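You operate a simulated robot arm through the tools that you are given. There is no shell and no other tool.

You run a simulated robot arm. Do the job below in one go: nothing can be reset, and whatever is moved stays where it is left.

JOB
Wring the blue sponge damp, wipe off the grease stain and lay the plate there.
Fine: wring it in the black press, lever up again; a soaked sponge stays off the trays. Sponge back in the press. The plate with a grey post. What is to be rubbed or washed off counts as gone when no trace of it is left.
Where things are to end (x, y in the base frame): black plate with a grey post within 0.05 m of [0.42, -0.12].

The check looks at the end state, three seconds after you hand in, the way a careful person would. Anything else that was tipped, shoved, dropped, spilled or broken makes it a failure.

ROBOT AND FRAMES
A 7-joint arm with a two-finger parallel gripper, fixed in place. Base frame: the origin is on the floor under the middle of its stand, x ahead of it, y to its left, z up; the work surface is at about z = 0.805. Readings come in m, rad, newtons and seconds.
With the tool pointing down near the work surface it reaches from about 0.1 to 0.66 m from the base axis. Its first joint turns from -1.152 to 1.152 rad. Payload 1.57 kg.
Tool frame: the origin (TCP) lies between the finger pads and is the grasp point; the fingertips stand 0.03 m ahead of it; z points along the fingers, y is the line along which they close. Largest opening 0.08 m; finger width 0.017, thickness 0.012; the body of the gripper, 0.04 by 0.082 m, starts 0.08 m behind the TCP.
Orientation is told as [roll, pitch, yaw] about the base's x, y, z axes, in that order, counted from this pose: with the fingers straight down and closing along the base's y, the tool's x points along the base's -x, its y along +y and its z along -z.

CONTROLS
- The arm moves only by the tool step_arm. Its argument "moves" is a list of rows, each an object of numbers (a shift or turn left out is 0, a gripper value left out holds the last): "dx", "dy", "dz": the shift along the tool's x, y, z in m; "rx", "ry", "rz": the turn, a rotation vector about the tool's x, y, z in rad; "fingers": the opening, from 0 (shut) to 1 (fully open). In form: [{"dx": .., "dy": .., "dz": .., "rx": .., "ry": .., "rz": .., "fingers": ..}, ...]. A call has 1 to 20 rows; each row shifts and turns the commanded pose from where the row before left it, along the tool's axes as they then stand. A row lasts 0.2 s, in which the tool goes at most 0.05 m and 0.15 rad; a call with a longer step from one row to the next is refused whole, and so is a gripper value outside its range. A pose out of reach is approached as far as the arm can. The call stops where the force on the tool passes 40 N (or 10 N more than at its start, if that is more) or the arm is blocked; 0.2 s more then pass. The fingers move at their own pace (about 0.072 m/s each) and stop on an object; they squeeze with about 42 N. The grip force told is the motor's: it shows also when the fingers shut on nothing. Time passes only in rows, and 0.2 s behind the last, so rows that do not move let the fingers close. It gives the time, the measured TCP pose, the force on the tool (base axes), the opening and the grip force at its end, in the units of the frame above (readings bear some noise), with the torque about the TCP (base axes, N m) and any sound that the robot's microphone picked up.
- Cameras (640 x 400 px; columns grow to the right, rows downward): "scene" is fixed at [0.0586, 0.4502, 1.4223]; the picture's right is [-0.69, -0.73, 0.00], its down [-0.45, 0.42, -0.79] and it looks along [0.57, -0.54, -0.62] (base axes); focal length 264 px, centre (320, 200). "wrist" rides on the gripper at [0.072, -0.007, -0.122] in the tool frame; the picture's right is [0.09, 1.00, 0.00], its down [-0.84, 0.08, -0.54] and it looks along [-0.54, 0.05, 0.84] (tool axes); focal length 238 px, centre (320, 200). There is no depth. A picture from a camera that has moved, and an enlarged one, comes with that camera's place and axes in the base frame and with its lens. The place of the scene camera against the robot may be out by one fixed shift of up to 0.018 m in any direction.
- grab_frame(camera): a new picture of that camera. The clock stands still meanwhile.
- zoom(camera, box): a new picture of the part [left, top, right, bottom] of that camera's present view, enlarged. The clock stands still meanwhile.
- finish_job(): hands the job in; it is judged then, once.

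Nothing tells you positions but the pictures and the camera data. Unless the task says otherwise, let go and move clear before handing in.

The tools are called after "Request:" as a command line: name --argument value ..., lists and objects as JSON in quotes. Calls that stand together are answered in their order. step_arm: Moves the arm, as the interface text tells. Its arguments: {"type":"object","properties":{"moves":{"type":"array"}},"required":["moves"]} The other tools are called the same way: grab_frame (camera) takes a picture; zoom (camera, box) takes an enlarged picture of a part of a camera's view; finish_job () hands the job in.

At the start:

```text
time_s: 0.0
tcp_pos: [0.3501, 0.1362, 1.2208]
tcp_rot: [-0.002, -0.001, 0.0]
contact_force: [0.6, 0.0, -0.5]
moment: [0.01, -0.01, -0.03]
grip_width: 0.0796
gripper_force: 0.0
```

scene: 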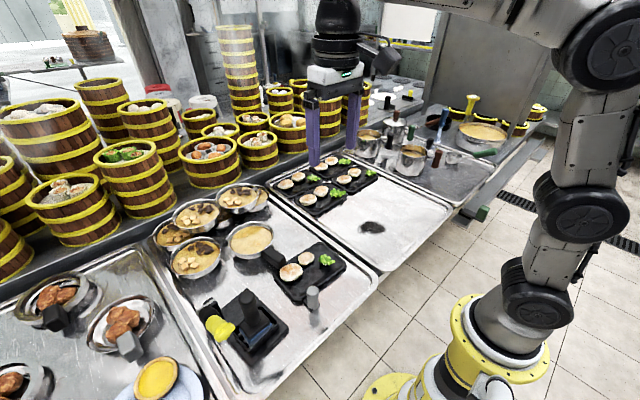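
wrist: 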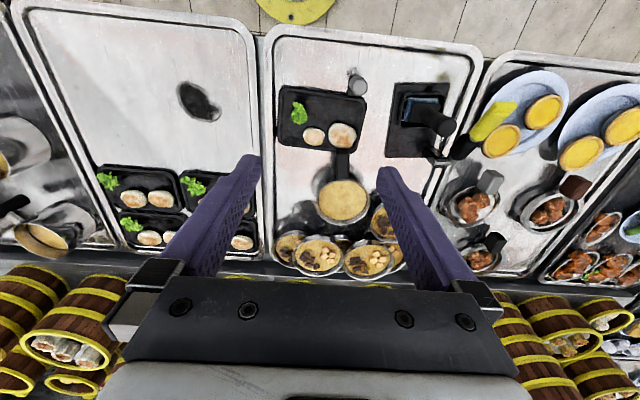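

I see a workspace with metal trays, a black press with a blue item inside, a black plate with a grey post beside it, and a dark stain on the next tray. I will look closer before moving.

Request:
zoom --camera "scene" --box '[180, 220, 380, 380]'

Request:
zoom --camera "wrist" --box '[260, 40, 500, 190]'

Request:
zoom --camera "wrist" --box '[80, 40, 280, 240]'

Request:
zoom --camera "scene" --box '[260, 130, 460, 290]'

```text
2.50 times, centred on (280, 300) of scene
camera zoom: at [0.0586, 0.4502, 1.4223], right [-0.69, -0.73, 0.0], down [-0.45, 0.42, -0.79], along [0.57, -0.54, -0.62], focal length 660 px, centre (420, -50)
```

zoom: 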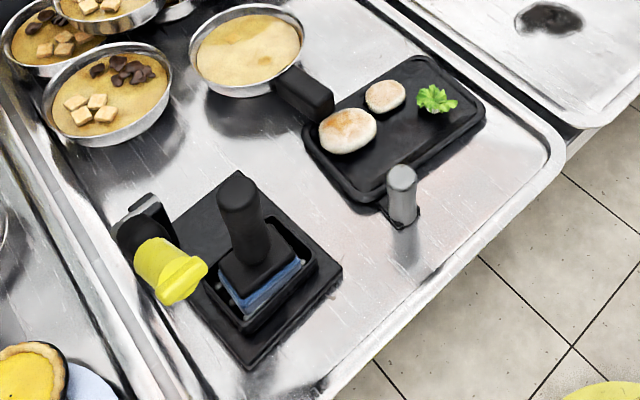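

```text
2.67 times, centred on (380, 115) of wrist
camera zoom: at [0.2773, 0.1305, 1.3429], right [-0.09, 1.0, 0.0], down [0.84, 0.08, 0.54], along [0.54, 0.05, -0.84], focal length 636 px, centre (160, 427)
```

zoom: 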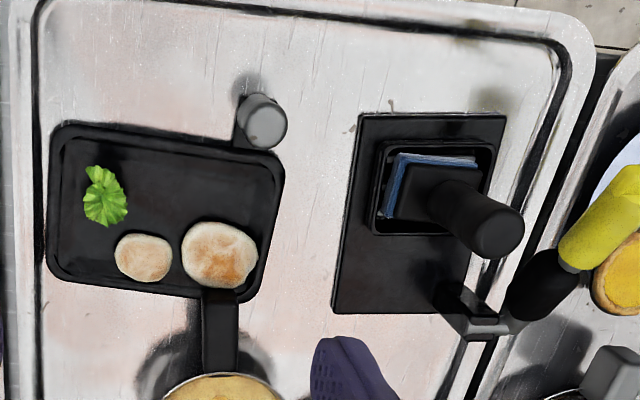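

```text
2.00 times, centred on (180, 140) of wrist
camera zoom: at [0.2773, 0.1305, 1.3429], right [-0.09, 1.0, 0.0], down [0.84, 0.08, 0.54], along [0.54, 0.05, -0.84], focal length 477 px, centre (600, 320)
```

zoom: 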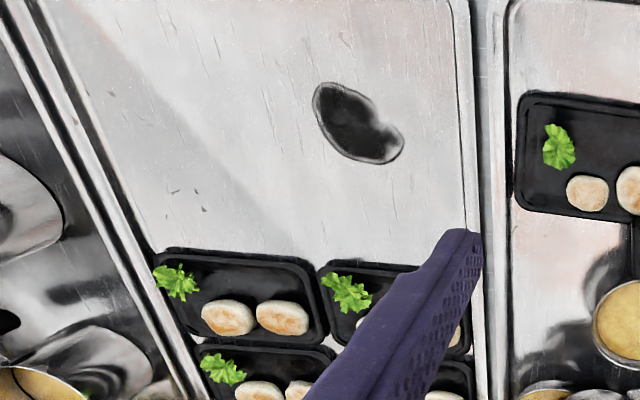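

```text
2.50 times, centred on (360, 210) of scene
camera zoom: at [0.0586, 0.4502, 1.4223], right [-0.69, -0.73, 0.0], down [-0.45, 0.42, -0.79], along [0.57, -0.54, -0.62], focal length 660 px, centre (220, 175)
```

zoom: 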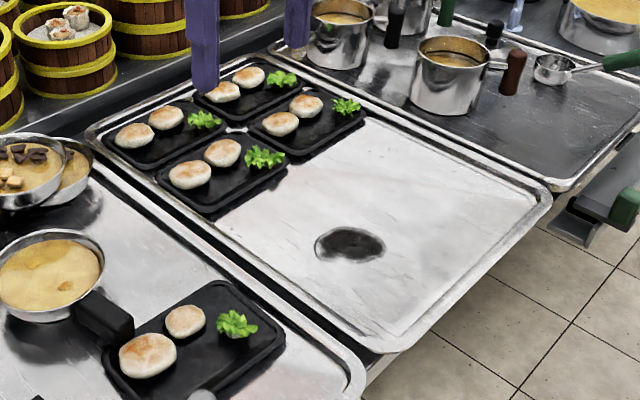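

The press with the blue sponge (a black top with a post on it) sits near (0.37, 0.34). Its yellow lever rises on the +y side to about (0.33, 0.42, 0.96). The plate is near (0.41, 0.14) with its grey post near (0.33, 0.21), and the stain is near (0.40, -0.11). I'll move the wrist camera over the press for a closer look.

Request:
step_arm --moves '[{"dx": 0.01625, "dy": 0.0255, "dz": 0.015}, {"dx": 0.01625, "dy": 0.0255, "dz": 0.015}, {"dx": 0.01625, "dy": 0.0255, "dz": 0.015}, {"dx": 0.01625, "dy": 0.0255, "dz": 0.015}, {"dx": 0.01625, "dy": 0.0255, "dz": 0.015}, {"dx": 0.01625, "dy": 0.0255, "dz": 0.015}, {"dx": 0.01625, "dy": 0.0255, "dz": 0.015}, {"dx": 0.01625, "dy": 0.0255, "dz": 0.015}]'

```text
time_s: 1.8
tcp_pos: [0.2191, 0.3413, 1.1006]
tcp_rot: [-0.002, 0.001, 0.001]
contact_force: [0.3, 0.3, -0.1]
moment: [-0.05, -0.01, 0.0]
grip_width: 0.0801
gripper_force: 0.1
```

The arm has moved to about (0.22, 0.34, 1.10). I'm taking pictures from here to see the press.

Request:
grab_frame --camera "wrist"

Request:
grab_frame --camera "scene"

```text
taken
camera wrist: at [0.1472, 0.3359, 1.2237], right [-0.09, 1.0, 0.0], down [0.84, 0.08, 0.54], along [0.54, 0.05, -0.84], focal length 238 px, centre (320, 200)
```

wrist: 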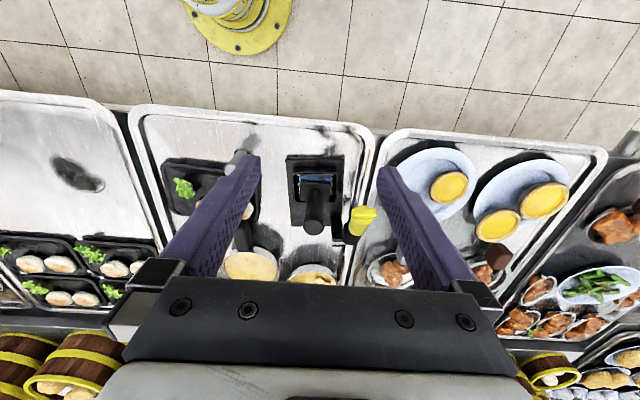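

```text
taken
```

scene: 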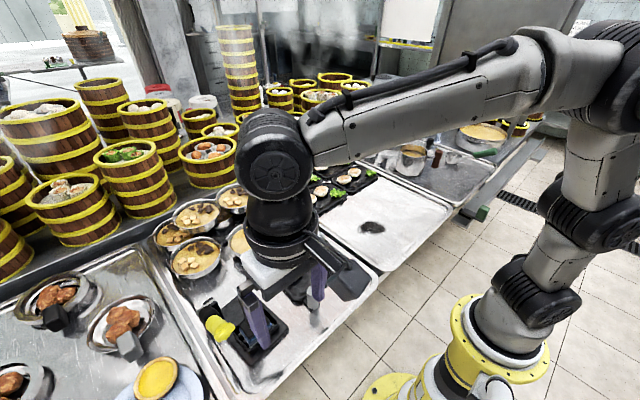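

Request:
zoom --camera "wrist" --box '[230, 120, 430, 245]'

Request:
zoom --camera "wrist" --box '[270, 140, 390, 260]'

```text
3.20 times, centred on (330, 182) of wrist
camera zoom: at [0.1472, 0.3359, 1.2237], right [-0.09, 1.0, 0.0], down [0.84, 0.08, 0.54], along [0.54, 0.05, -0.84], focal length 763 px, centre (288, 256)
```

zoom: 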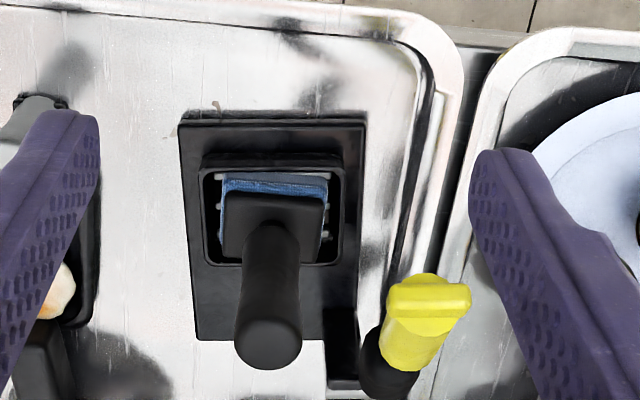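

```text
3.33 times, centred on (330, 200) of wrist
camera zoom: at [0.1472, 0.3359, 1.2237], right [-0.09, 1.0, 0.0], down [0.84, 0.08, 0.54], along [0.54, 0.05, -0.84], focal length 794 px, centre (287, 200)
```

zoom: 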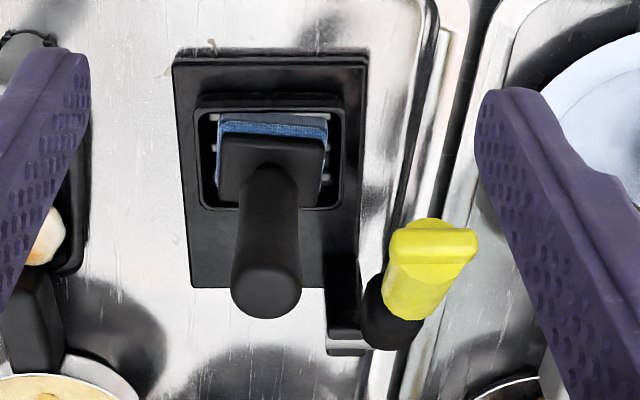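

The sponge's post top works out at about (0.372, 0.348, 0.951), and the yellow lever tip at about (0.327, 0.411, 0.97). Next I'll take a view from straight above the press to fix the lever's pivot.

Request:
step_arm --moves '[{"dx": -0.0362, "dy": 0.0078, "dz": 0.008}, {"dx": -0.0362, "dy": 0.0078, "dz": 0.008}, {"dx": -0.0362, "dy": 0.0078, "dz": 0.008}, {"dx": -0.0362, "dy": 0.0078, "dz": 0.008}, {"dx": -0.0362, "dy": 0.0078, "dz": 0.008}]'

Request:
zoom --camera "wrist" --box '[220, 0, 460, 150]'

Request:
grab_frame --camera "wrist"

Request:
grab_frame --camera "scene"

```text
time_s: 3.0
tcp_pos: [0.4027, 0.3779, 1.0587]
tcp_rot: [-0.001, 0.0, 0.0]
contact_force: [0.4, -0.2, -0.6]
moment: [0.01, 0.02, -0.03]
grip_width: 0.0802
gripper_force: 0.0
```

```text
2.67 times, centred on (340, 75) of wrist
camera zoom: at [0.3303, 0.3723, 1.1822], right [-0.09, 1.0, 0.0], down [0.84, 0.08, 0.54], along [0.54, 0.05, -0.84], focal length 636 px, centre (267, 533)
```

zoom: 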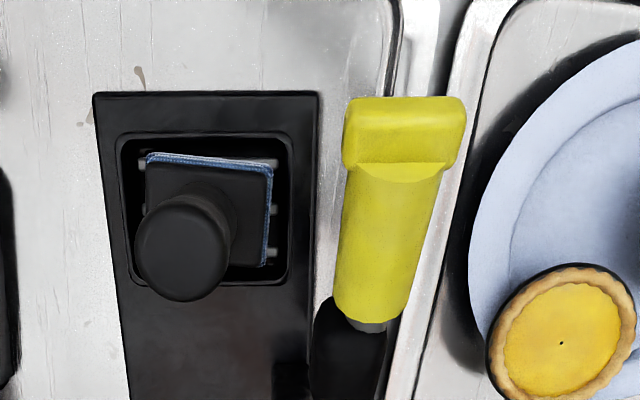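

```text
taken
camera wrist: at [0.3303, 0.3723, 1.1822], right [-0.09, 1.0, 0.0], down [0.84, 0.08, 0.54], along [0.54, 0.05, -0.84], focal length 238 px, centre (320, 200)
```

wrist: 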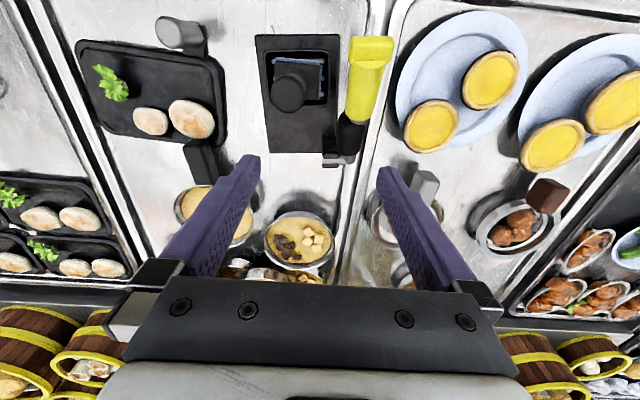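

```text
taken
```

scene: 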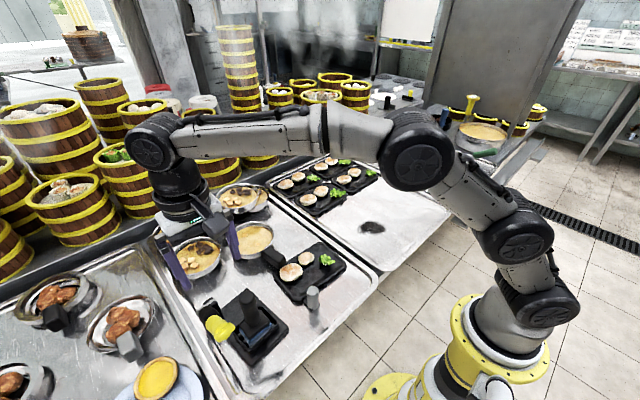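

Request:
zoom --camera "wrist" --box '[240, 20, 420, 180]'

Request:
zoom --camera "scene" --box '[190, 280, 300, 370]'

Request:
zoom --camera "scene" --box '[240, 230, 360, 330]'

Request:
zoom --camera "wrist" --box '[60, 0, 260, 200]'

```text
2.50 times, centred on (330, 100) of wrist
camera zoom: at [0.3303, 0.3723, 1.1822], right [-0.09, 1.0, 0.0], down [0.84, 0.08, 0.54], along [0.54, 0.05, -0.84], focal length 596 px, centre (295, 450)
```

zoom: 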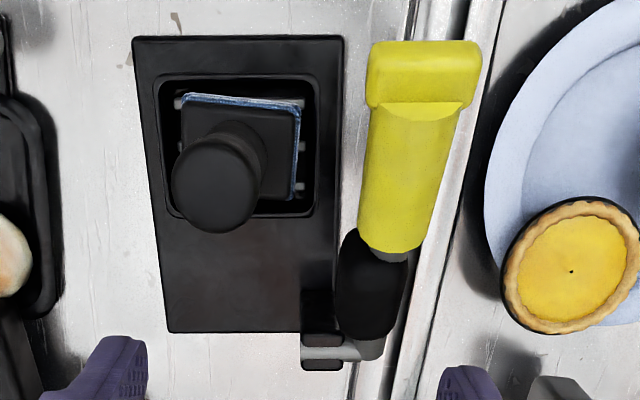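

```text
4.44 times, centred on (245, 325) of scene
camera zoom: at [0.0586, 0.4501, 1.4223], right [-0.69, -0.73, 0.0], down [-0.45, 0.42, -0.79], along [0.57, -0.54, -0.62], focal length 1172 px, centre (653, -356)
```

zoom: 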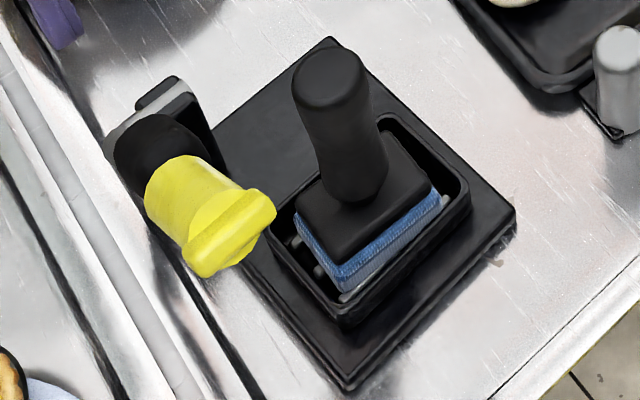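

```text
4.00 times, centred on (300, 280) of scene
camera zoom: at [0.0586, 0.4501, 1.4223], right [-0.69, -0.73, 0.0], down [-0.45, 0.42, -0.79], along [0.57, -0.54, -0.62], focal length 1055 px, centre (400, -120)
```

zoom: 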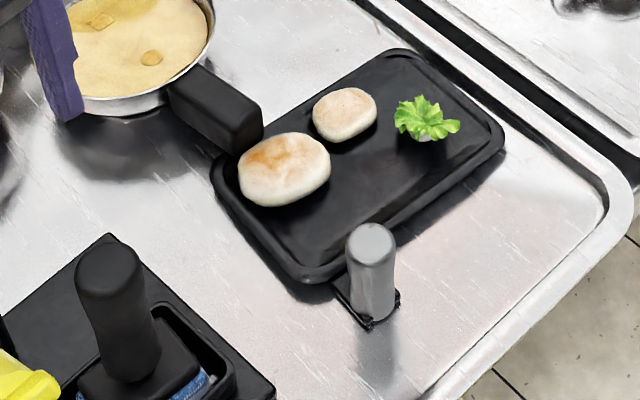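

```text
2.00 times, centred on (160, 100) of wrist
camera zoom: at [0.3303, 0.3723, 1.1822], right [-0.09, 1.0, 0.0], down [0.84, 0.08, 0.54], along [0.54, 0.05, -0.84], focal length 477 px, centre (640, 400)
```

zoom: 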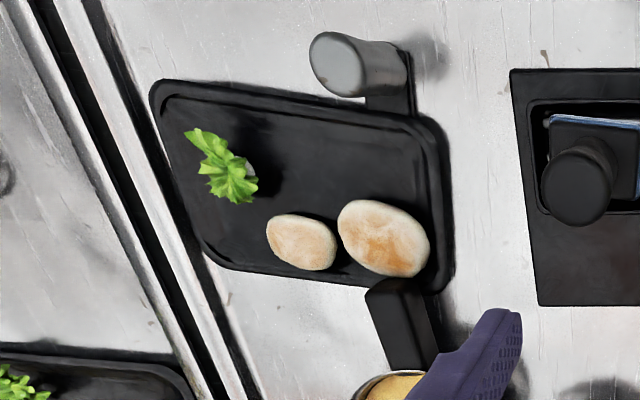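

From the wrist views, the lever pivots near (0.463, 0.41, 0.865) and its yellow grip rises to about (0.329, 0.410, 0.969), roughly 38° up. I'll close the fingers and hover over the grip so I can push it down.

Request:
step_arm --moves '[{"dx": 0.019, "dy": 0.0114, "fingers": 0}, {"dx": 0.019, "dy": 0.0114, "fingers": 0}, {"dx": 0.0197, "dy": 0.0113, "fingers": 0}, {"dz": 0.015, "fingers": 0}, {"dz": 0.015, "fingers": 0}]'

Request:
grab_frame --camera "wrist"

Request:
zoom --camera "scene" --box '[170, 260, 310, 370]'

```text
time_s: 4.2
tcp_pos: [0.3441, 0.415, 1.03]
tcp_rot: [0.0, 0.0, -0.001]
contact_force: [-0.4, 0.2, -0.6]
moment: [-0.04, -0.05, 0.02]
grip_width: 0.0
gripper_force: 21.3
```

```text
taken
camera wrist: at [0.2719, 0.4084, 1.1525], right [-0.09, 1.0, 0.0], down [0.84, 0.08, 0.54], along [0.54, 0.05, -0.84], focal length 238 px, centre (320, 200)
```

wrist: 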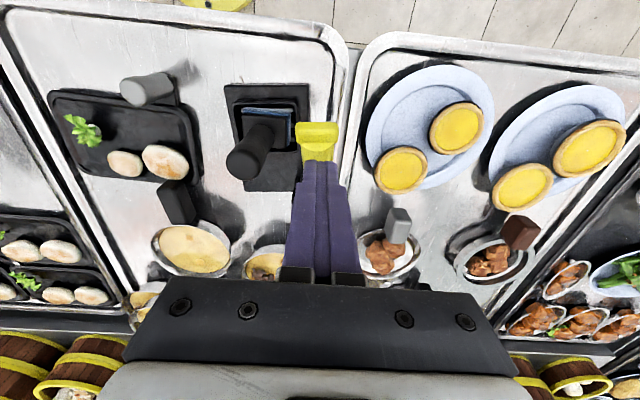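

```text
3.64 times, centred on (240, 315) of scene
camera zoom: at [0.0586, 0.4502, 1.4223], right [-0.69, -0.73, 0.0], down [-0.45, 0.42, -0.79], along [0.57, -0.54, -0.62], focal length 959 px, centre (611, -218)
```

zoom: 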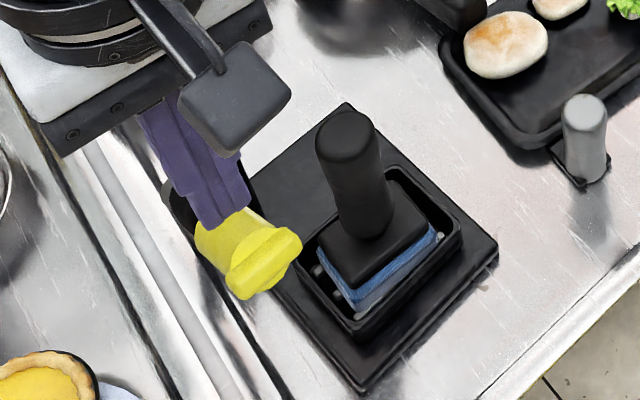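

The closed fingers stand just behind the yellow flange, over the grip. I'll lower them onto the lever slowly while watching the force.

Request:
step_arm --moves '[{"dz": 0.015}, {"dz": 0.015}, {"dz": 0.01}, {"dz": 0.01}, {"dx": 0.001, "dz": 0.01}]'

Request:
grab_frame --camera "wrist"

Request:
zoom --camera "scene" --box '[170, 260, 310, 370]'

```text
time_s: 5.4
tcp_pos: [0.3422, 0.4135, 0.9699]
tcp_rot: [0.001, 0.0, -0.001]
contact_force: [-1.2, -0.6, 0.0]
moment: [0.02, 0.0, 0.0]
grip_width: 0.0
gripper_force: 21.4
```

```text
taken
camera wrist: at [0.2693, 0.4076, 1.093], right [-0.09, 1.0, 0.0], down [0.84, 0.08, 0.54], along [0.54, 0.05, -0.84], focal length 238 px, centre (320, 200)
```

wrist: 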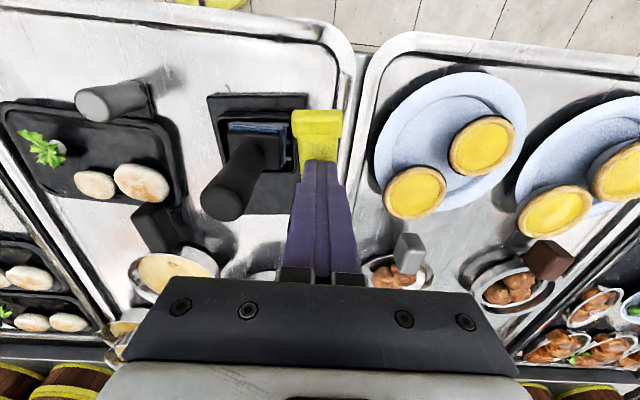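

```text
3.64 times, centred on (240, 315) of scene
camera zoom: at [0.0586, 0.4501, 1.4223], right [-0.69, -0.73, 0.0], down [-0.45, 0.42, -0.79], along [0.57, -0.54, -0.62], focal length 959 px, centre (611, -218)
```

zoom: 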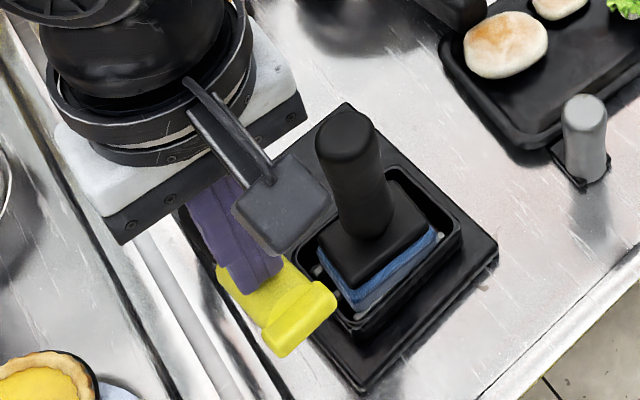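

The lever is giving way with almost no force, and the fingertips are now at about z=0.94. I'll keep pushing down along the arc.

Request:
step_arm --moves '[{"dx": 0.002, "dz": 0.01}, {"dx": 0.002, "dz": 0.01}, {"dx": 0.002, "dz": 0.01}, {"dx": 0.001, "dz": 0.01}]'

Request:
zoom --camera "scene" --box '[170, 260, 310, 370]'

```text
time_s: 6.4
tcp_pos: [0.3346, 0.4128, 0.9314]
tcp_rot: [0.001, -0.001, 0.0]
contact_force: [-1.6, -1.0, 3.5]
moment: [-0.02, 0.06, -0.01]
grip_width: 0.0001
gripper_force: 20.6
```

```text
3.64 times, centred on (240, 315) of scene
camera zoom: at [0.0585, 0.4501, 1.4223], right [-0.69, -0.73, 0.0], down [-0.45, 0.42, -0.79], along [0.57, -0.54, -0.62], focal length 959 px, centre (611, -218)
```

zoom: 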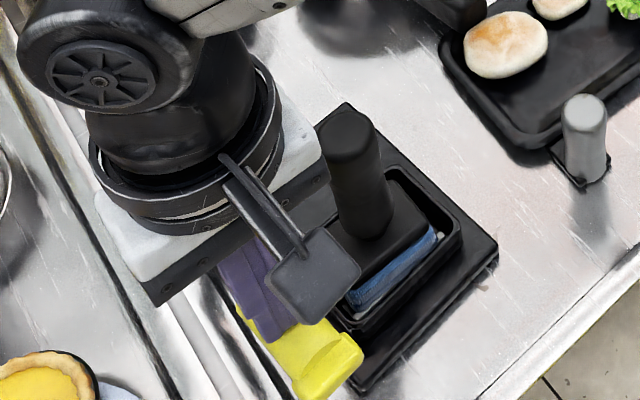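

The lever is nearly level, with about 3.5 N on the tool. I'll keep pushing gently until it reaches its stop.

Request:
step_arm --moves '[{"dx": 0.001, "dz": 0.008}, {"dz": 0.008}, {"dz": 0.008}]'

Request:
zoom --camera "scene" --box '[170, 260, 310, 370]'

Request:
grab_frame --camera "wrist"

```text
time_s: 7.0
tcp_pos: [0.3368, 0.4179, 0.9276]
tcp_rot: [0.015, -0.01, -0.002]
contact_force: [-2.3, -7.5, 11.2]
moment: [-0.31, 0.2, 0.05]
grip_width: 0.0001
gripper_force: 21.6
stopped in row 2: the force on the tool passed its limit at 46 N (the readings are from after the stop); the commanded pose is now the measured one
```

```text
3.64 times, centred on (240, 315) of scene
camera zoom: at [0.0585, 0.4498, 1.4224], right [-0.69, -0.73, 0.0], down [-0.45, 0.42, -0.79], along [0.57, -0.54, -0.62], focal length 959 px, centre (611, -218)
```

zoom: 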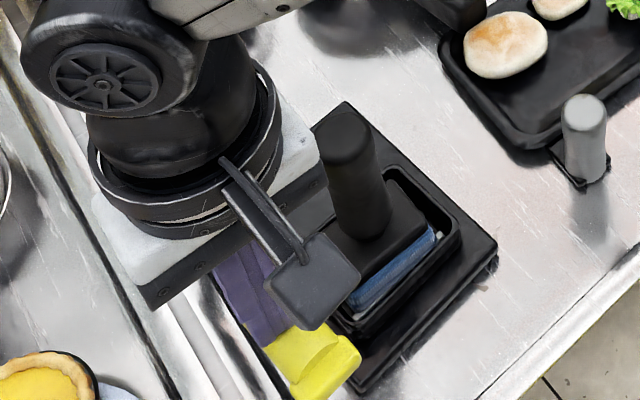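

```text
taken
camera wrist: at [0.2617, 0.4092, 1.0519], right [-0.09, 1.0, 0.01], down [0.83, 0.07, 0.55], along [0.55, 0.06, -0.83], focal length 238 px, centre (320, 200)
```

wrist: 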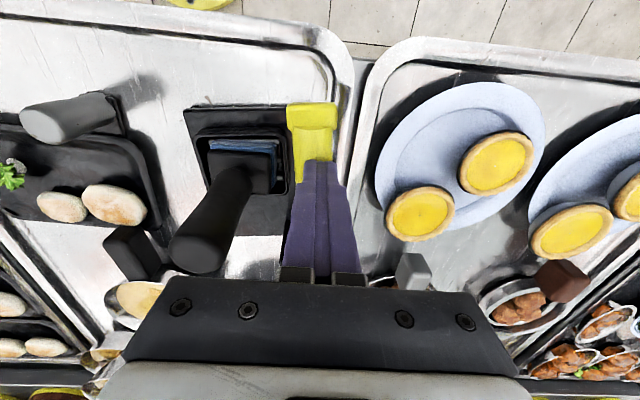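

The push met a firm stop at 46 N with the lever almost level. I'll look closely at the sponge and lever.

Request:
zoom --camera "wrist" --box '[170, 80, 370, 205]'

Request:
zoom --camera "scene" --box '[210, 290, 310, 370]'

```text
3.20 times, centred on (270, 142) of wrist
camera zoom: at [0.2617, 0.4092, 1.0519], right [-0.09, 1.0, 0.01], down [0.83, 0.07, 0.55], along [0.55, 0.06, -0.83], focal length 763 px, centre (480, 384)
```

zoom: 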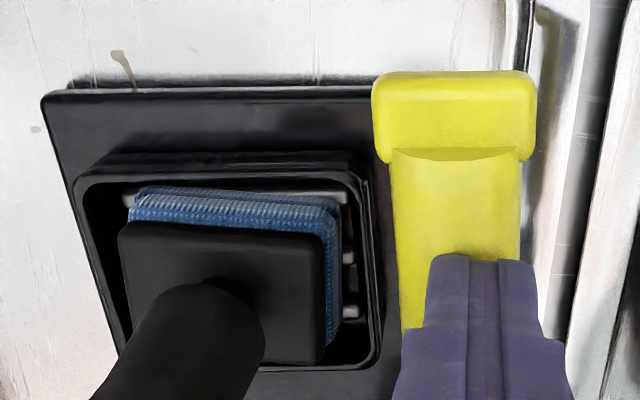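

```text
5.00 times, centred on (260, 330) of scene
camera zoom: at [0.0585, 0.4498, 1.4224], right [-0.69, -0.73, 0.0], down [-0.45, 0.42, -0.79], along [0.57, -0.54, -0.62], focal length 1319 px, centre (620, -450)
```

zoom: 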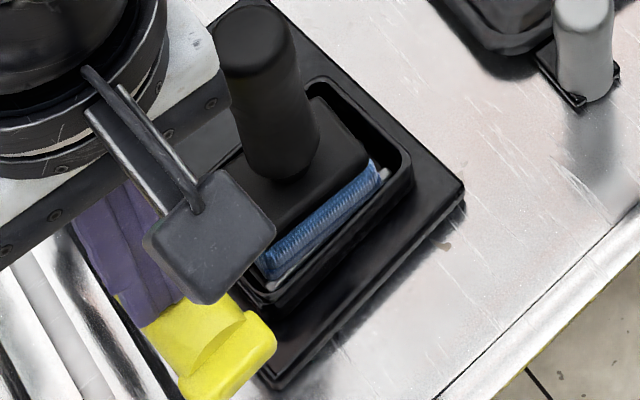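

The lever looks to be at or near its stop, but the fingertips slid about 6 mm sideways on the round grip. I'll lift a little to see whether the lever stays, then centre again and press once more nearer the flange.

Request:
step_arm --moves '[{"dz": -0.01, "rx": 0.0, "ry": 0.0}, {"dz": -0.01}]'

Request:
zoom --camera "wrist" --box '[170, 60, 410, 210]'

Request:
zoom --camera "scene" --box '[170, 260, 310, 370]'

```text
time_s: 7.5
tcp_pos: [0.3342, 0.4166, 0.9482]
tcp_rot: [0.018, -0.009, 0.001]
contact_force: [0.0, -0.5, 0.3]
moment: [0.0, -0.02, 0.0]
grip_width: 0.0
gripper_force: 20.8
```

```text
2.67 times, centred on (290, 135) of wrist
camera zoom: at [0.2615, 0.4096, 1.0704], right [-0.09, 1.0, 0.02], down [0.83, 0.07, 0.55], along [0.55, 0.06, -0.83], focal length 636 px, centre (400, 373)
```

zoom: 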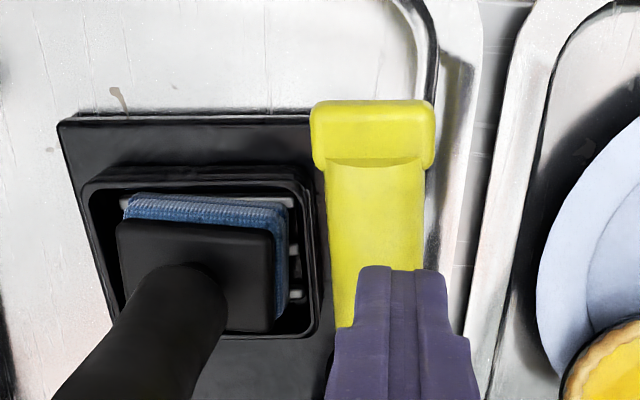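

```text
3.64 times, centred on (240, 315) of scene
camera zoom: at [0.0586, 0.4502, 1.4223], right [-0.69, -0.73, 0.0], down [-0.45, 0.42, -0.79], along [0.57, -0.54, -0.62], focal length 959 px, centre (611, -218)
```

zoom: 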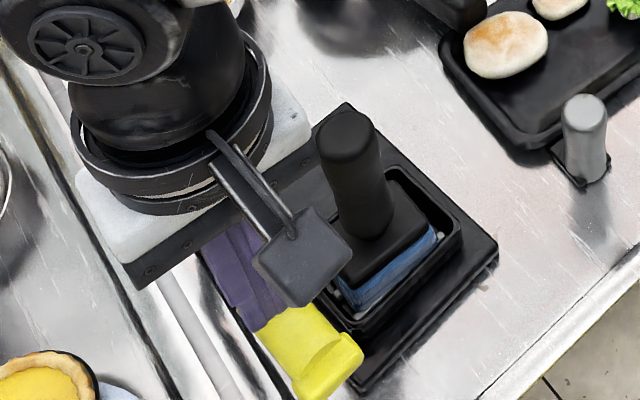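

The lever stays down by itself, with no spring, so I'll have to lift it back later. I'll straighten the tool, centre it on the grip closer to the flange, and press once more to confirm the stop.

Request:
step_arm --moves '[{"dx": 0.006, "dy": -0.0035, "rx": 0.018, "ry": 0.009}, {"dx": 0.006, "dy": -0.0035}, {"dz": 0.008}, {"dz": 0.006}, {"dz": 0.004}, {"dz": 0.004}, {"dz": 0.004}]'

Request:
zoom --camera "wrist" --box '[170, 60, 410, 210]'

```text
time_s: 9.3
tcp_pos: [0.3246, 0.4133, 0.9307]
tcp_rot: [0.013, -0.009, -0.001]
contact_force: [-0.7, -3.4, 7.7]
moment: [-0.1, 0.06, 0.02]
grip_width: 0.0
gripper_force: 21.1
stopped in row 7: the force on the tool passed its limit at 42 N (the readings are from after the stop); the commanded pose is now the measured one
```

```text
2.67 times, centred on (290, 135) of wrist
camera zoom: at [0.251, 0.4061, 1.053], right [-0.09, 1.0, 0.01], down [0.83, 0.07, 0.55], along [0.55, 0.06, -0.83], focal length 636 px, centre (400, 373)
```

zoom: 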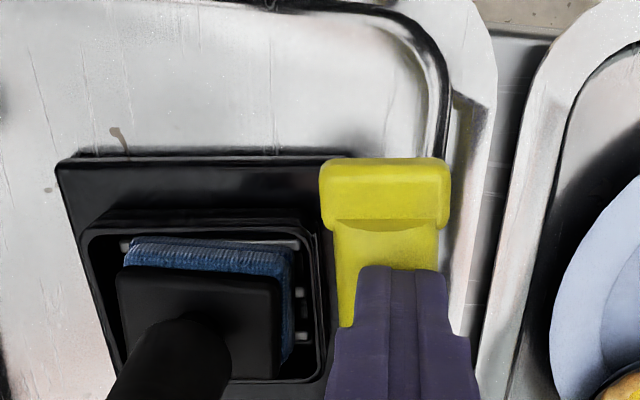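

The lever is firmly against its stop, with the grip sloping about 14°. I'll hold it down for a couple of seconds so the sponge is properly wrung.

Request:
step_arm --moves '[{"dz": 0.0015}, {}, {}, {}, {}, {}, {}, {}, {}, {}, {}, {}, {}, {}, {}]'

Request:
zoom --camera "wrist" --box '[170, 60, 410, 210]'

```text
time_s: 12.5
tcp_pos: [0.3241, 0.4144, 0.9303]
tcp_rot: [0.017, -0.008, -0.002]
contact_force: [4.4, 1.4, 21.9]
moment: [-0.03, 0.01, -0.02]
grip_width: 0.0001
gripper_force: 20.9
```

```text
2.67 times, centred on (290, 135) of wrist
camera zoom: at [0.2504, 0.4066, 1.0521], right [-0.09, 1.0, 0.01], down [0.83, 0.07, 0.55], along [0.55, 0.06, -0.83], focal length 636 px, centre (400, 373)
```

zoom: 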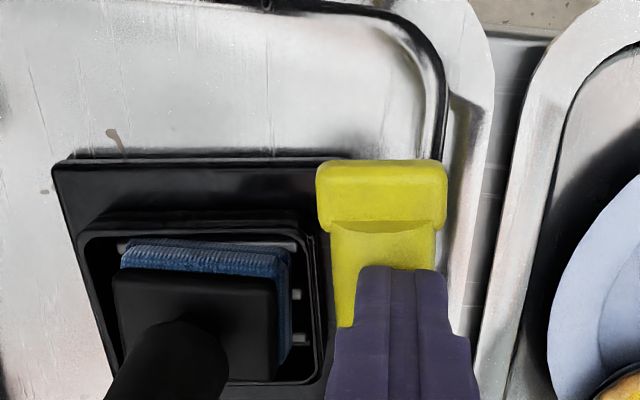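

The lever held at its stop for three seconds with about 20 N on it, so the sponge should be wrung. Now I'll rise, open the fingers to about 5 cm and straddle the grip so I can lift the lever back up.

Request:
step_arm --moves '[{"dz": -0.02, "rx": 0.017, "ry": 0.008}, {"dz": -0.025, "dy": -0.003}, {"dz": -0.005, "fingers": 0.65}, {"fingers": 0.65}, {"fingers": 0.65}]'

Request:
grab_frame --camera "wrist"

Request:
zoom --camera "scene" --box '[170, 260, 310, 370]'

```text
time_s: 13.7
tcp_pos: [0.3221, 0.41, 0.978]
tcp_rot: [-0.006, 0.002, -0.002]
contact_force: [0.4, -0.1, -0.5]
moment: [0.0, 0.02, 0.02]
grip_width: 0.0521
gripper_force: 0.0
```

```text
taken
camera wrist: at [0.2498, 0.4051, 1.1002], right [-0.09, 1.0, -0.01], down [0.84, 0.08, 0.54], along [0.54, 0.04, -0.84], focal length 238 px, centre (320, 200)
```

wrist: 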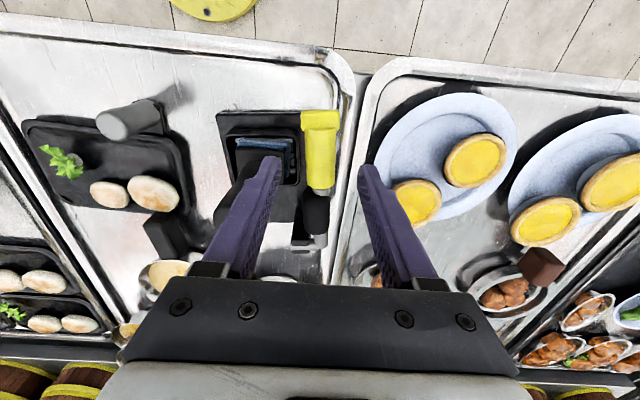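

```text
3.64 times, centred on (240, 315) of scene
camera zoom: at [0.0586, 0.4502, 1.4223], right [-0.69, -0.73, 0.0], down [-0.45, 0.42, -0.79], along [0.57, -0.54, -0.62], focal length 959 px, centre (611, -218)
```

zoom: 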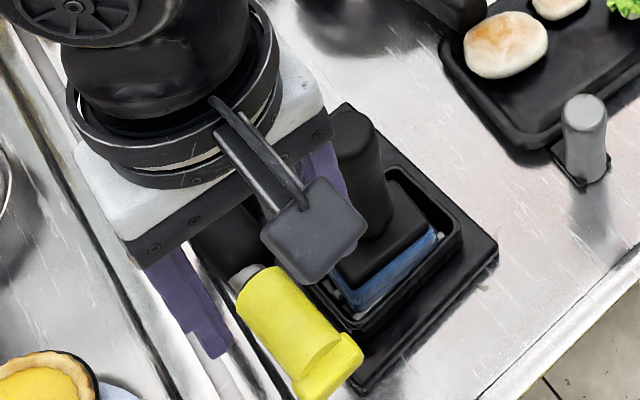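

The fingers are open on both sides of the yellow grip and clear of the sponge post. I'll lower and close on the grip.

Request:
step_arm --moves '[{"dz": 0.02}, {"dz": 0.02}, {"dz": 0.02}, {"dz": 0.016}]'

Request:
zoom --camera "scene" --box '[170, 260, 310, 370]'

Request:
zoom --camera "wrist" --box '[170, 60, 410, 210]'

```text
time_s: 14.7
tcp_pos: [0.3237, 0.4113, 0.9011]
tcp_rot: [-0.005, 0.004, -0.001]
contact_force: [0.5, 0.8, -1.1]
moment: [0.02, 0.01, -0.02]
grip_width: 0.0521
gripper_force: 0.0
```

```text
3.64 times, centred on (240, 315) of scene
camera zoom: at [0.0586, 0.4502, 1.4223], right [-0.69, -0.73, 0.0], down [-0.45, 0.42, -0.79], along [0.57, -0.54, -0.62], focal length 959 px, centre (611, -218)
```

zoom: 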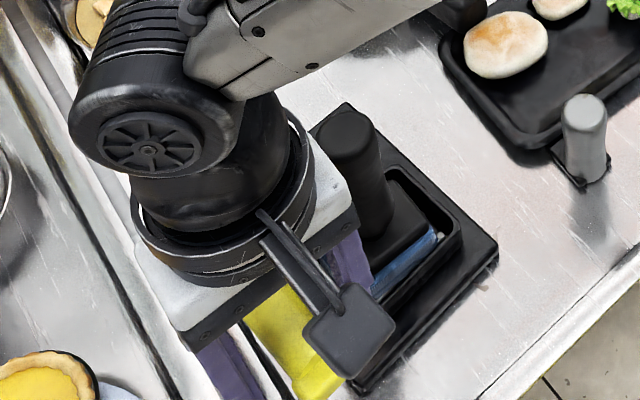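

```text
2.67 times, centred on (290, 135) of wrist
camera zoom: at [0.2512, 0.4058, 1.0242], right [-0.09, 1.0, -0.01], down [0.84, 0.08, 0.54], along [0.54, 0.04, -0.84], focal length 636 px, centre (400, 373)
```

zoom: 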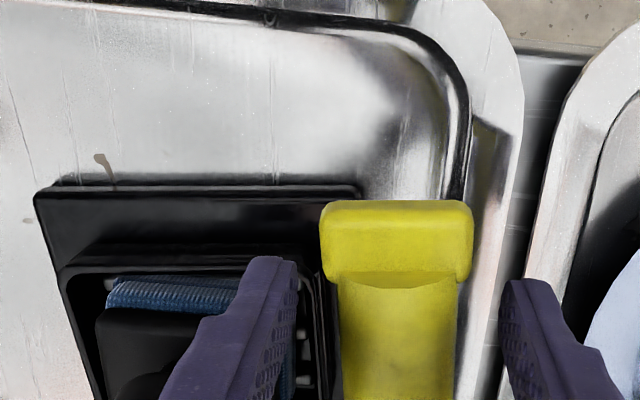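

The grip is centred between the fingers with no contact yet. I'll close on it.

Request:
step_arm --moves '[{"fingers": 0}, {"fingers": 0}, {"fingers": 0}]'

```text
time_s: 15.5
tcp_pos: [0.3234, 0.4111, 0.9014]
tcp_rot: [-0.007, 0.001, 0.0]
contact_force: [0.0, -4.2, 0.8]
moment: [-0.04, 0.08, 0.64]
grip_width: 0.0296
gripper_force: 39.5
```

The fingers hold the 3 cm wide grip firmly. I'll raise it along its arc about the pivot in small steps and check the forces.

Request:
step_arm --moves '[{"dx": -0.0022, "dz": -0.009}, {"dx": -0.0028, "dz": -0.0088}]'

```text
time_s: 16.1
tcp_pos: [0.3277, 0.4094, 0.9192]
tcp_rot: [-0.007, 0.002, -0.003]
contact_force: [4.3, -1.5, -12.7]
moment: [0.06, 0.95, 0.46]
grip_width: 0.0281
gripper_force: 38.4
```

The lever is following with modest forces. I'll continue along the arc, turning the tool slightly with it.

Request:
step_arm --moves '[{"dx": -0.0033, "dz": -0.0085, "ry": 0.03}, {"dx": -0.0036, "dz": -0.0085, "ry": 0.03}]'

Request:
zoom --camera "scene" --box '[170, 260, 310, 370]'

Request:
zoom --camera "wrist" --box '[170, 60, 410, 210]'

```text
time_s: 16.7
tcp_pos: [0.3368, 0.4102, 0.9359]
tcp_rot: [-0.007, 0.062, -0.001]
contact_force: [3.7, -1.8, -12.3]
moment: [-0.03, 0.98, 0.32]
grip_width: 0.0286
gripper_force: 38.2
```

```text
3.64 times, centred on (240, 315) of scene
camera zoom: at [0.0589, 0.4503, 1.4223], right [-0.69, -0.73, 0.0], down [-0.45, 0.42, -0.79], along [0.57, -0.54, -0.62], focal length 959 px, centre (611, -218)
```

zoom: 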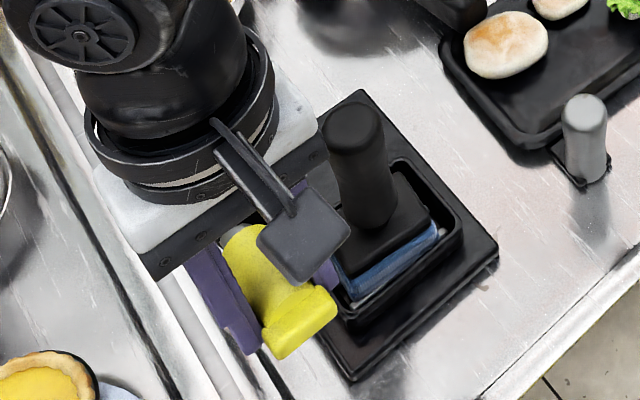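

```text
2.67 times, centred on (290, 135) of wrist
camera zoom: at [0.2711, 0.4047, 1.0633], right [-0.09, 1.0, 0.0], down [0.87, 0.08, 0.49], along [0.49, 0.04, -0.87], focal length 636 px, centre (400, 373)
```

zoom: 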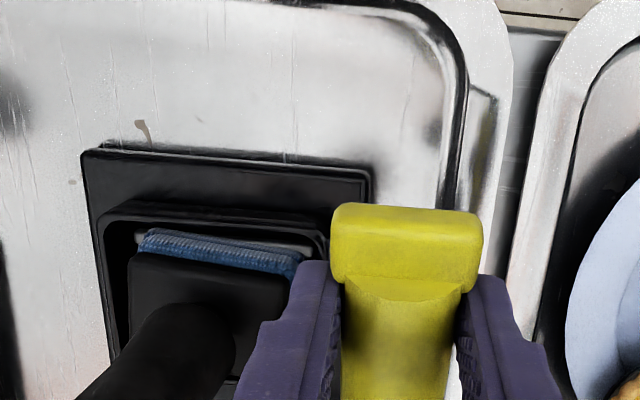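

The lever has risen partway, but the press has turned slightly, about 4° clockwise, and its far edge is being pulled up by the twist in my grip. I'll turn the tool along with the lever to take that twist out before going on.

Request:
step_arm --moves '[{"ry": 0.04}, {"ry": 0.04}]'

Request:
zoom --camera "scene" --box '[170, 260, 310, 370]'

```text
time_s: 17.3
tcp_pos: [0.3383, 0.4108, 0.9408]
tcp_rot: [0.004, 0.132, -0.002]
contact_force: [9.2, -2.2, 6.4]
moment: [0.28, -1.25, 0.6]
grip_width: 0.0285
gripper_force: 38.5
```

```text
3.64 times, centred on (240, 315) of scene
camera zoom: at [0.0588, 0.45, 1.4223], right [-0.69, -0.73, 0.0], down [-0.45, 0.42, -0.79], along [0.57, -0.54, -0.62], focal length 959 px, centre (611, -218)
```

zoom: 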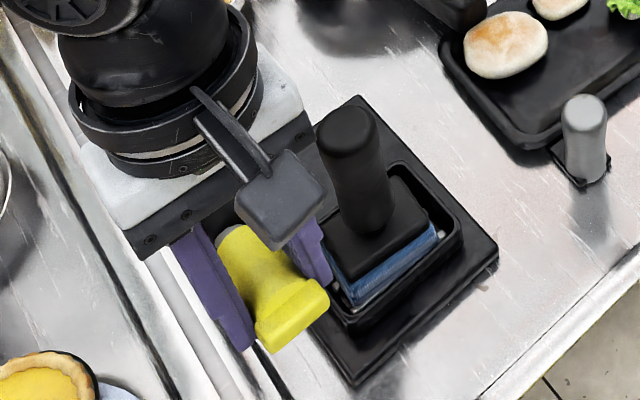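

The base sits flat again, and the tool's twist is now what raises the lever while pressing the base down. I'll go on turning rigidly about the pivot.

Request:
step_arm --moves '[{"dx": -0.0026, "dz": -0.0054, "ry": 0.04}, {"dx": -0.0026, "dz": -0.0054, "ry": 0.04}]'

Request:
zoom --camera "scene" --box '[170, 260, 310, 370]'

```text
time_s: 17.9
tcp_pos: [0.343, 0.4114, 0.9478]
tcp_rot: [-0.004, 0.222, -0.003]
contact_force: [2.9, 3.0, 4.1]
moment: [0.33, -1.04, 0.55]
grip_width: 0.0281
gripper_force: 38.2
```

```text
3.64 times, centred on (240, 315) of scene
camera zoom: at [0.0586, 0.4502, 1.4223], right [-0.69, -0.73, 0.0], down [-0.45, 0.42, -0.79], along [0.57, -0.54, -0.62], focal length 959 px, centre (611, -218)
```

zoom: 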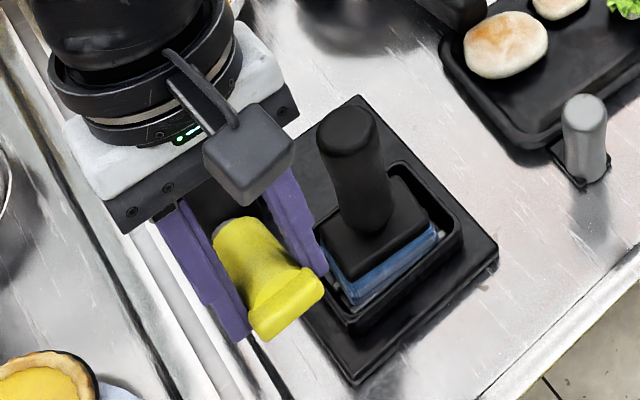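

The base stays flat and the lever keeps rising. I'll continue toward its original height, where the flange was at about (265, 262) in this view.

Request:
step_arm --moves '[{"dx": -0.0026, "dz": -0.0056, "ry": 0.04}, {"dx": -0.0026, "dz": -0.0056, "ry": 0.04}, {"dx": -0.0026, "dz": -0.0056, "ry": 0.04}]'

Request:
zoom --camera "scene" --box '[170, 260, 310, 370]'

```text
time_s: 18.7
tcp_pos: [0.3513, 0.411, 0.9607]
tcp_rot: [-0.005, 0.348, 0.001]
contact_force: [-19.0, 8.0, 11.4]
moment: [0.45, -0.07, 0.31]
grip_width: 0.0284
gripper_force: 38.8
```

```text
3.64 times, centred on (240, 315) of scene
camera zoom: at [0.058, 0.4502, 1.4223], right [-0.69, -0.73, 0.0], down [-0.45, 0.42, -0.79], along [0.57, -0.54, -0.62], focal length 959 px, centre (611, -218)
```

zoom: 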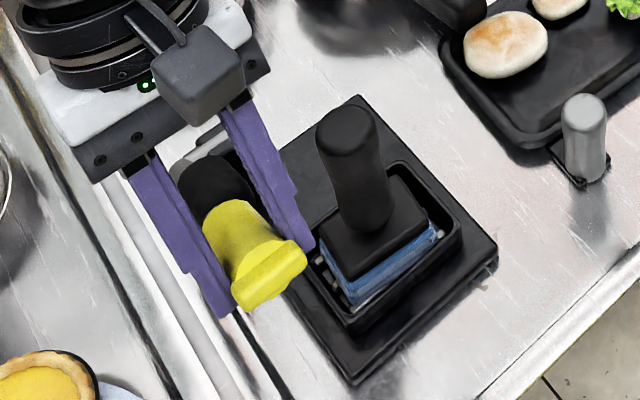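

The lever is almost up, but I'm pressing slightly toward the pivot, with −19 N in x. I'll ease outward along the lever while turning the last few degrees.

Request:
step_arm --moves '[{"dx": 0.0016, "dz": -0.0068, "ry": 0.035}, {"dx": -0.0016, "dz": -0.0058, "ry": 0.035}]'

Request:
zoom --camera "scene" --box '[170, 260, 310, 370]'

```text
time_s: 19.3
tcp_pos: [0.36, 0.4095, 0.9707]
tcp_rot: [-0.011, 0.414, -0.007]
contact_force: [-1.3, 5.3, -6.7]
moment: [0.64, 0.41, 0.35]
grip_width: 0.0283
gripper_force: 39.0
```

```text
3.64 times, centred on (240, 315) of scene
camera zoom: at [0.0587, 0.4504, 1.4222], right [-0.69, -0.73, 0.0], down [-0.45, 0.42, -0.79], along [0.57, -0.54, -0.62], focal length 959 px, centre (611, -218)
```

zoom: 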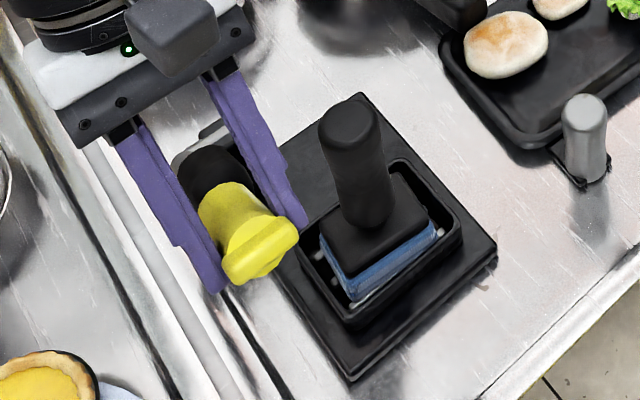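

The lever is fully up again, with the flange where it was. I'll relax the slight upward pull first, then turn the press back the roughly 4° it rotated while I still hold the lever.

Request:
step_arm --moves '[{"dx": -0.0008, "dz": 0.0018, "ry": -0.01}, {}]'

Request:
zoom --camera "scene" --box '[170, 260, 310, 370]'

Request:
grab_frame --camera "wrist"

```text
time_s: 19.9
tcp_pos: [0.3584, 0.4096, 0.9685]
tcp_rot: [-0.01, 0.401, -0.008]
contact_force: [3.1, 0.5, -9.5]
moment: [0.08, 0.61, 0.33]
grip_width: 0.0282
gripper_force: 38.9
```

```text
3.64 times, centred on (240, 315) of scene
camera zoom: at [0.0589, 0.4503, 1.4222], right [-0.69, -0.73, 0.0], down [-0.45, 0.42, -0.79], along [0.57, -0.54, -0.62], focal length 959 px, centre (611, -218)
```

zoom: 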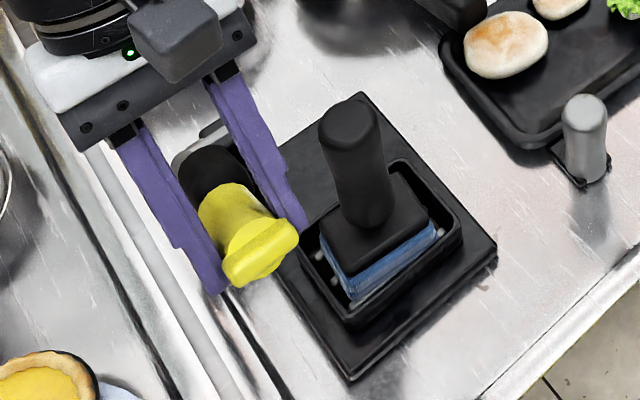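

```text
taken
camera wrist: at [0.3408, 0.4053, 1.1106], right [-0.08, 1.0, 0.03], down [0.98, 0.08, 0.17], along [0.17, 0.04, -0.98], focal length 238 px, centre (320, 200)
```

wrist: 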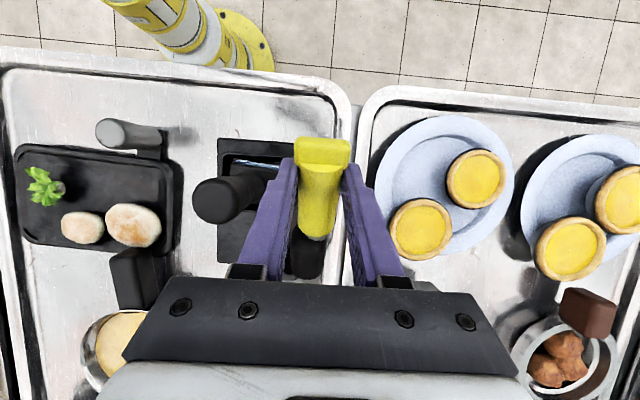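

I'm still pulling up with about 9 N. I'll lower a few more millimetres to seat the base.

Request:
step_arm --moves '[{"dx": -0.0012, "dz": 0.0028}, {}]'

Request:
zoom --camera "scene" --box '[170, 260, 310, 370]'

```text
time_s: 20.5
tcp_pos: [0.3589, 0.411, 0.9678]
tcp_rot: [-0.004, 0.399, -0.003]
contact_force: [2.8, 4.1, -3.1]
moment: [0.05, -0.13, 0.14]
grip_width: 0.0281
gripper_force: 39.0
```

```text
3.64 times, centred on (240, 315) of scene
camera zoom: at [0.0588, 0.4503, 1.4222], right [-0.69, -0.73, 0.0], down [-0.45, 0.42, -0.79], along [0.57, -0.54, -0.62], focal length 959 px, centre (611, -218)
```

zoom: 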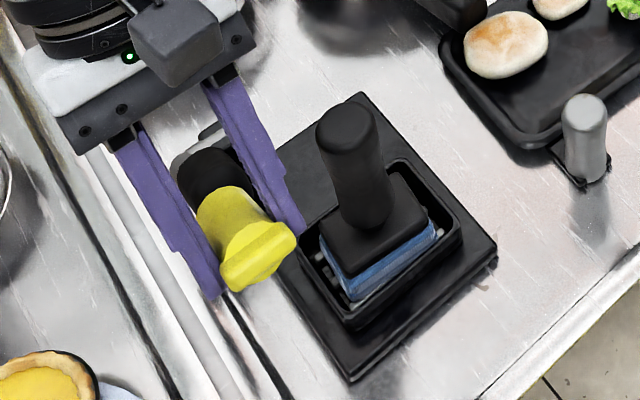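

The forces are near zero and the lever is up. The base is turned about −0.09 rad from how it stood, so I'll turn it back gently around its near-right corner.

Request:
step_arm --moves '[{"dx": 0.0033, "dy": 0.0012, "dz": 0.0014, "rx": 0.0117, "rz": -0.0276}, {"dx": 0.0033, "dy": 0.0012, "dz": 0.0014, "rx": 0.0117, "rz": -0.0276}, {"dx": 0.0033, "dy": 0.0012, "dz": 0.0014, "rx": 0.0117, "rz": -0.0276}, {}]'

Request:
zoom --camera "scene" --box '[170, 260, 310, 370]'

```text
time_s: 21.5
tcp_pos: [0.3507, 0.4122, 0.9678]
tcp_rot: [-0.006, 0.399, 0.086]
contact_force: [13.4, -6.5, -1.0]
moment: [-0.13, -1.14, -0.05]
grip_width: 0.0279
gripper_force: 38.2
```

```text
3.64 times, centred on (240, 315) of scene
camera zoom: at [0.059, 0.45, 1.4223], right [-0.69, -0.73, 0.0], down [-0.45, 0.42, -0.79], along [0.57, -0.54, -0.62], focal length 959 px, centre (611, -218)
```

zoom: 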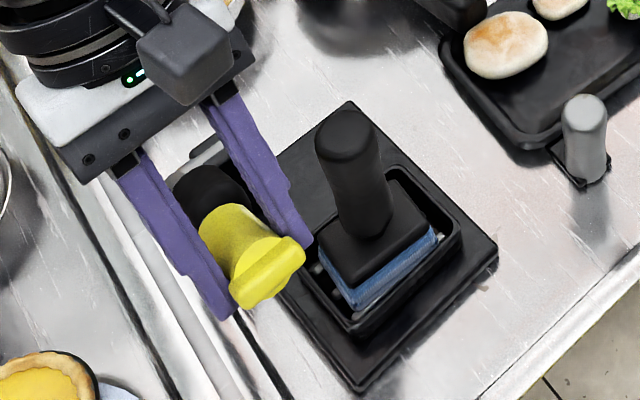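

The base is back where it stood, within a couple of millimetres. The lever tip is about 6 mm lower than at the start, so I'll raise it the last bit.

Request:
step_arm --moves '[{"dx": -0.0022, "dz": -0.0056, "ry": 0.035}, {"dx": -0.001, "dz": -0.003, "ry": 0.02}]'

Request:
zoom --camera "scene" --box '[170, 260, 310, 370]'

```text
time_s: 22.1
tcp_pos: [0.3541, 0.4139, 0.9724]
tcp_rot: [-0.009, 0.46, 0.086]
contact_force: [1.6, -6.9, -2.6]
moment: [-0.21, -0.58, -0.05]
grip_width: 0.0285
gripper_force: 38.3
```

```text
3.64 times, centred on (240, 315) of scene
camera zoom: at [0.0587, 0.45, 1.4223], right [-0.69, -0.73, 0.0], down [-0.45, 0.42, -0.79], along [0.57, -0.54, -0.62], focal length 959 px, centre (611, -218)
```

zoom: 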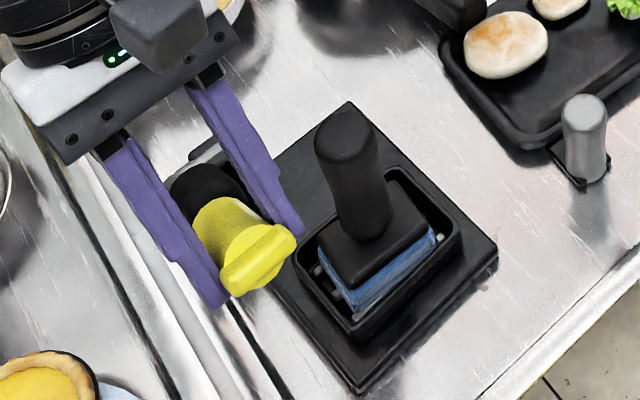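

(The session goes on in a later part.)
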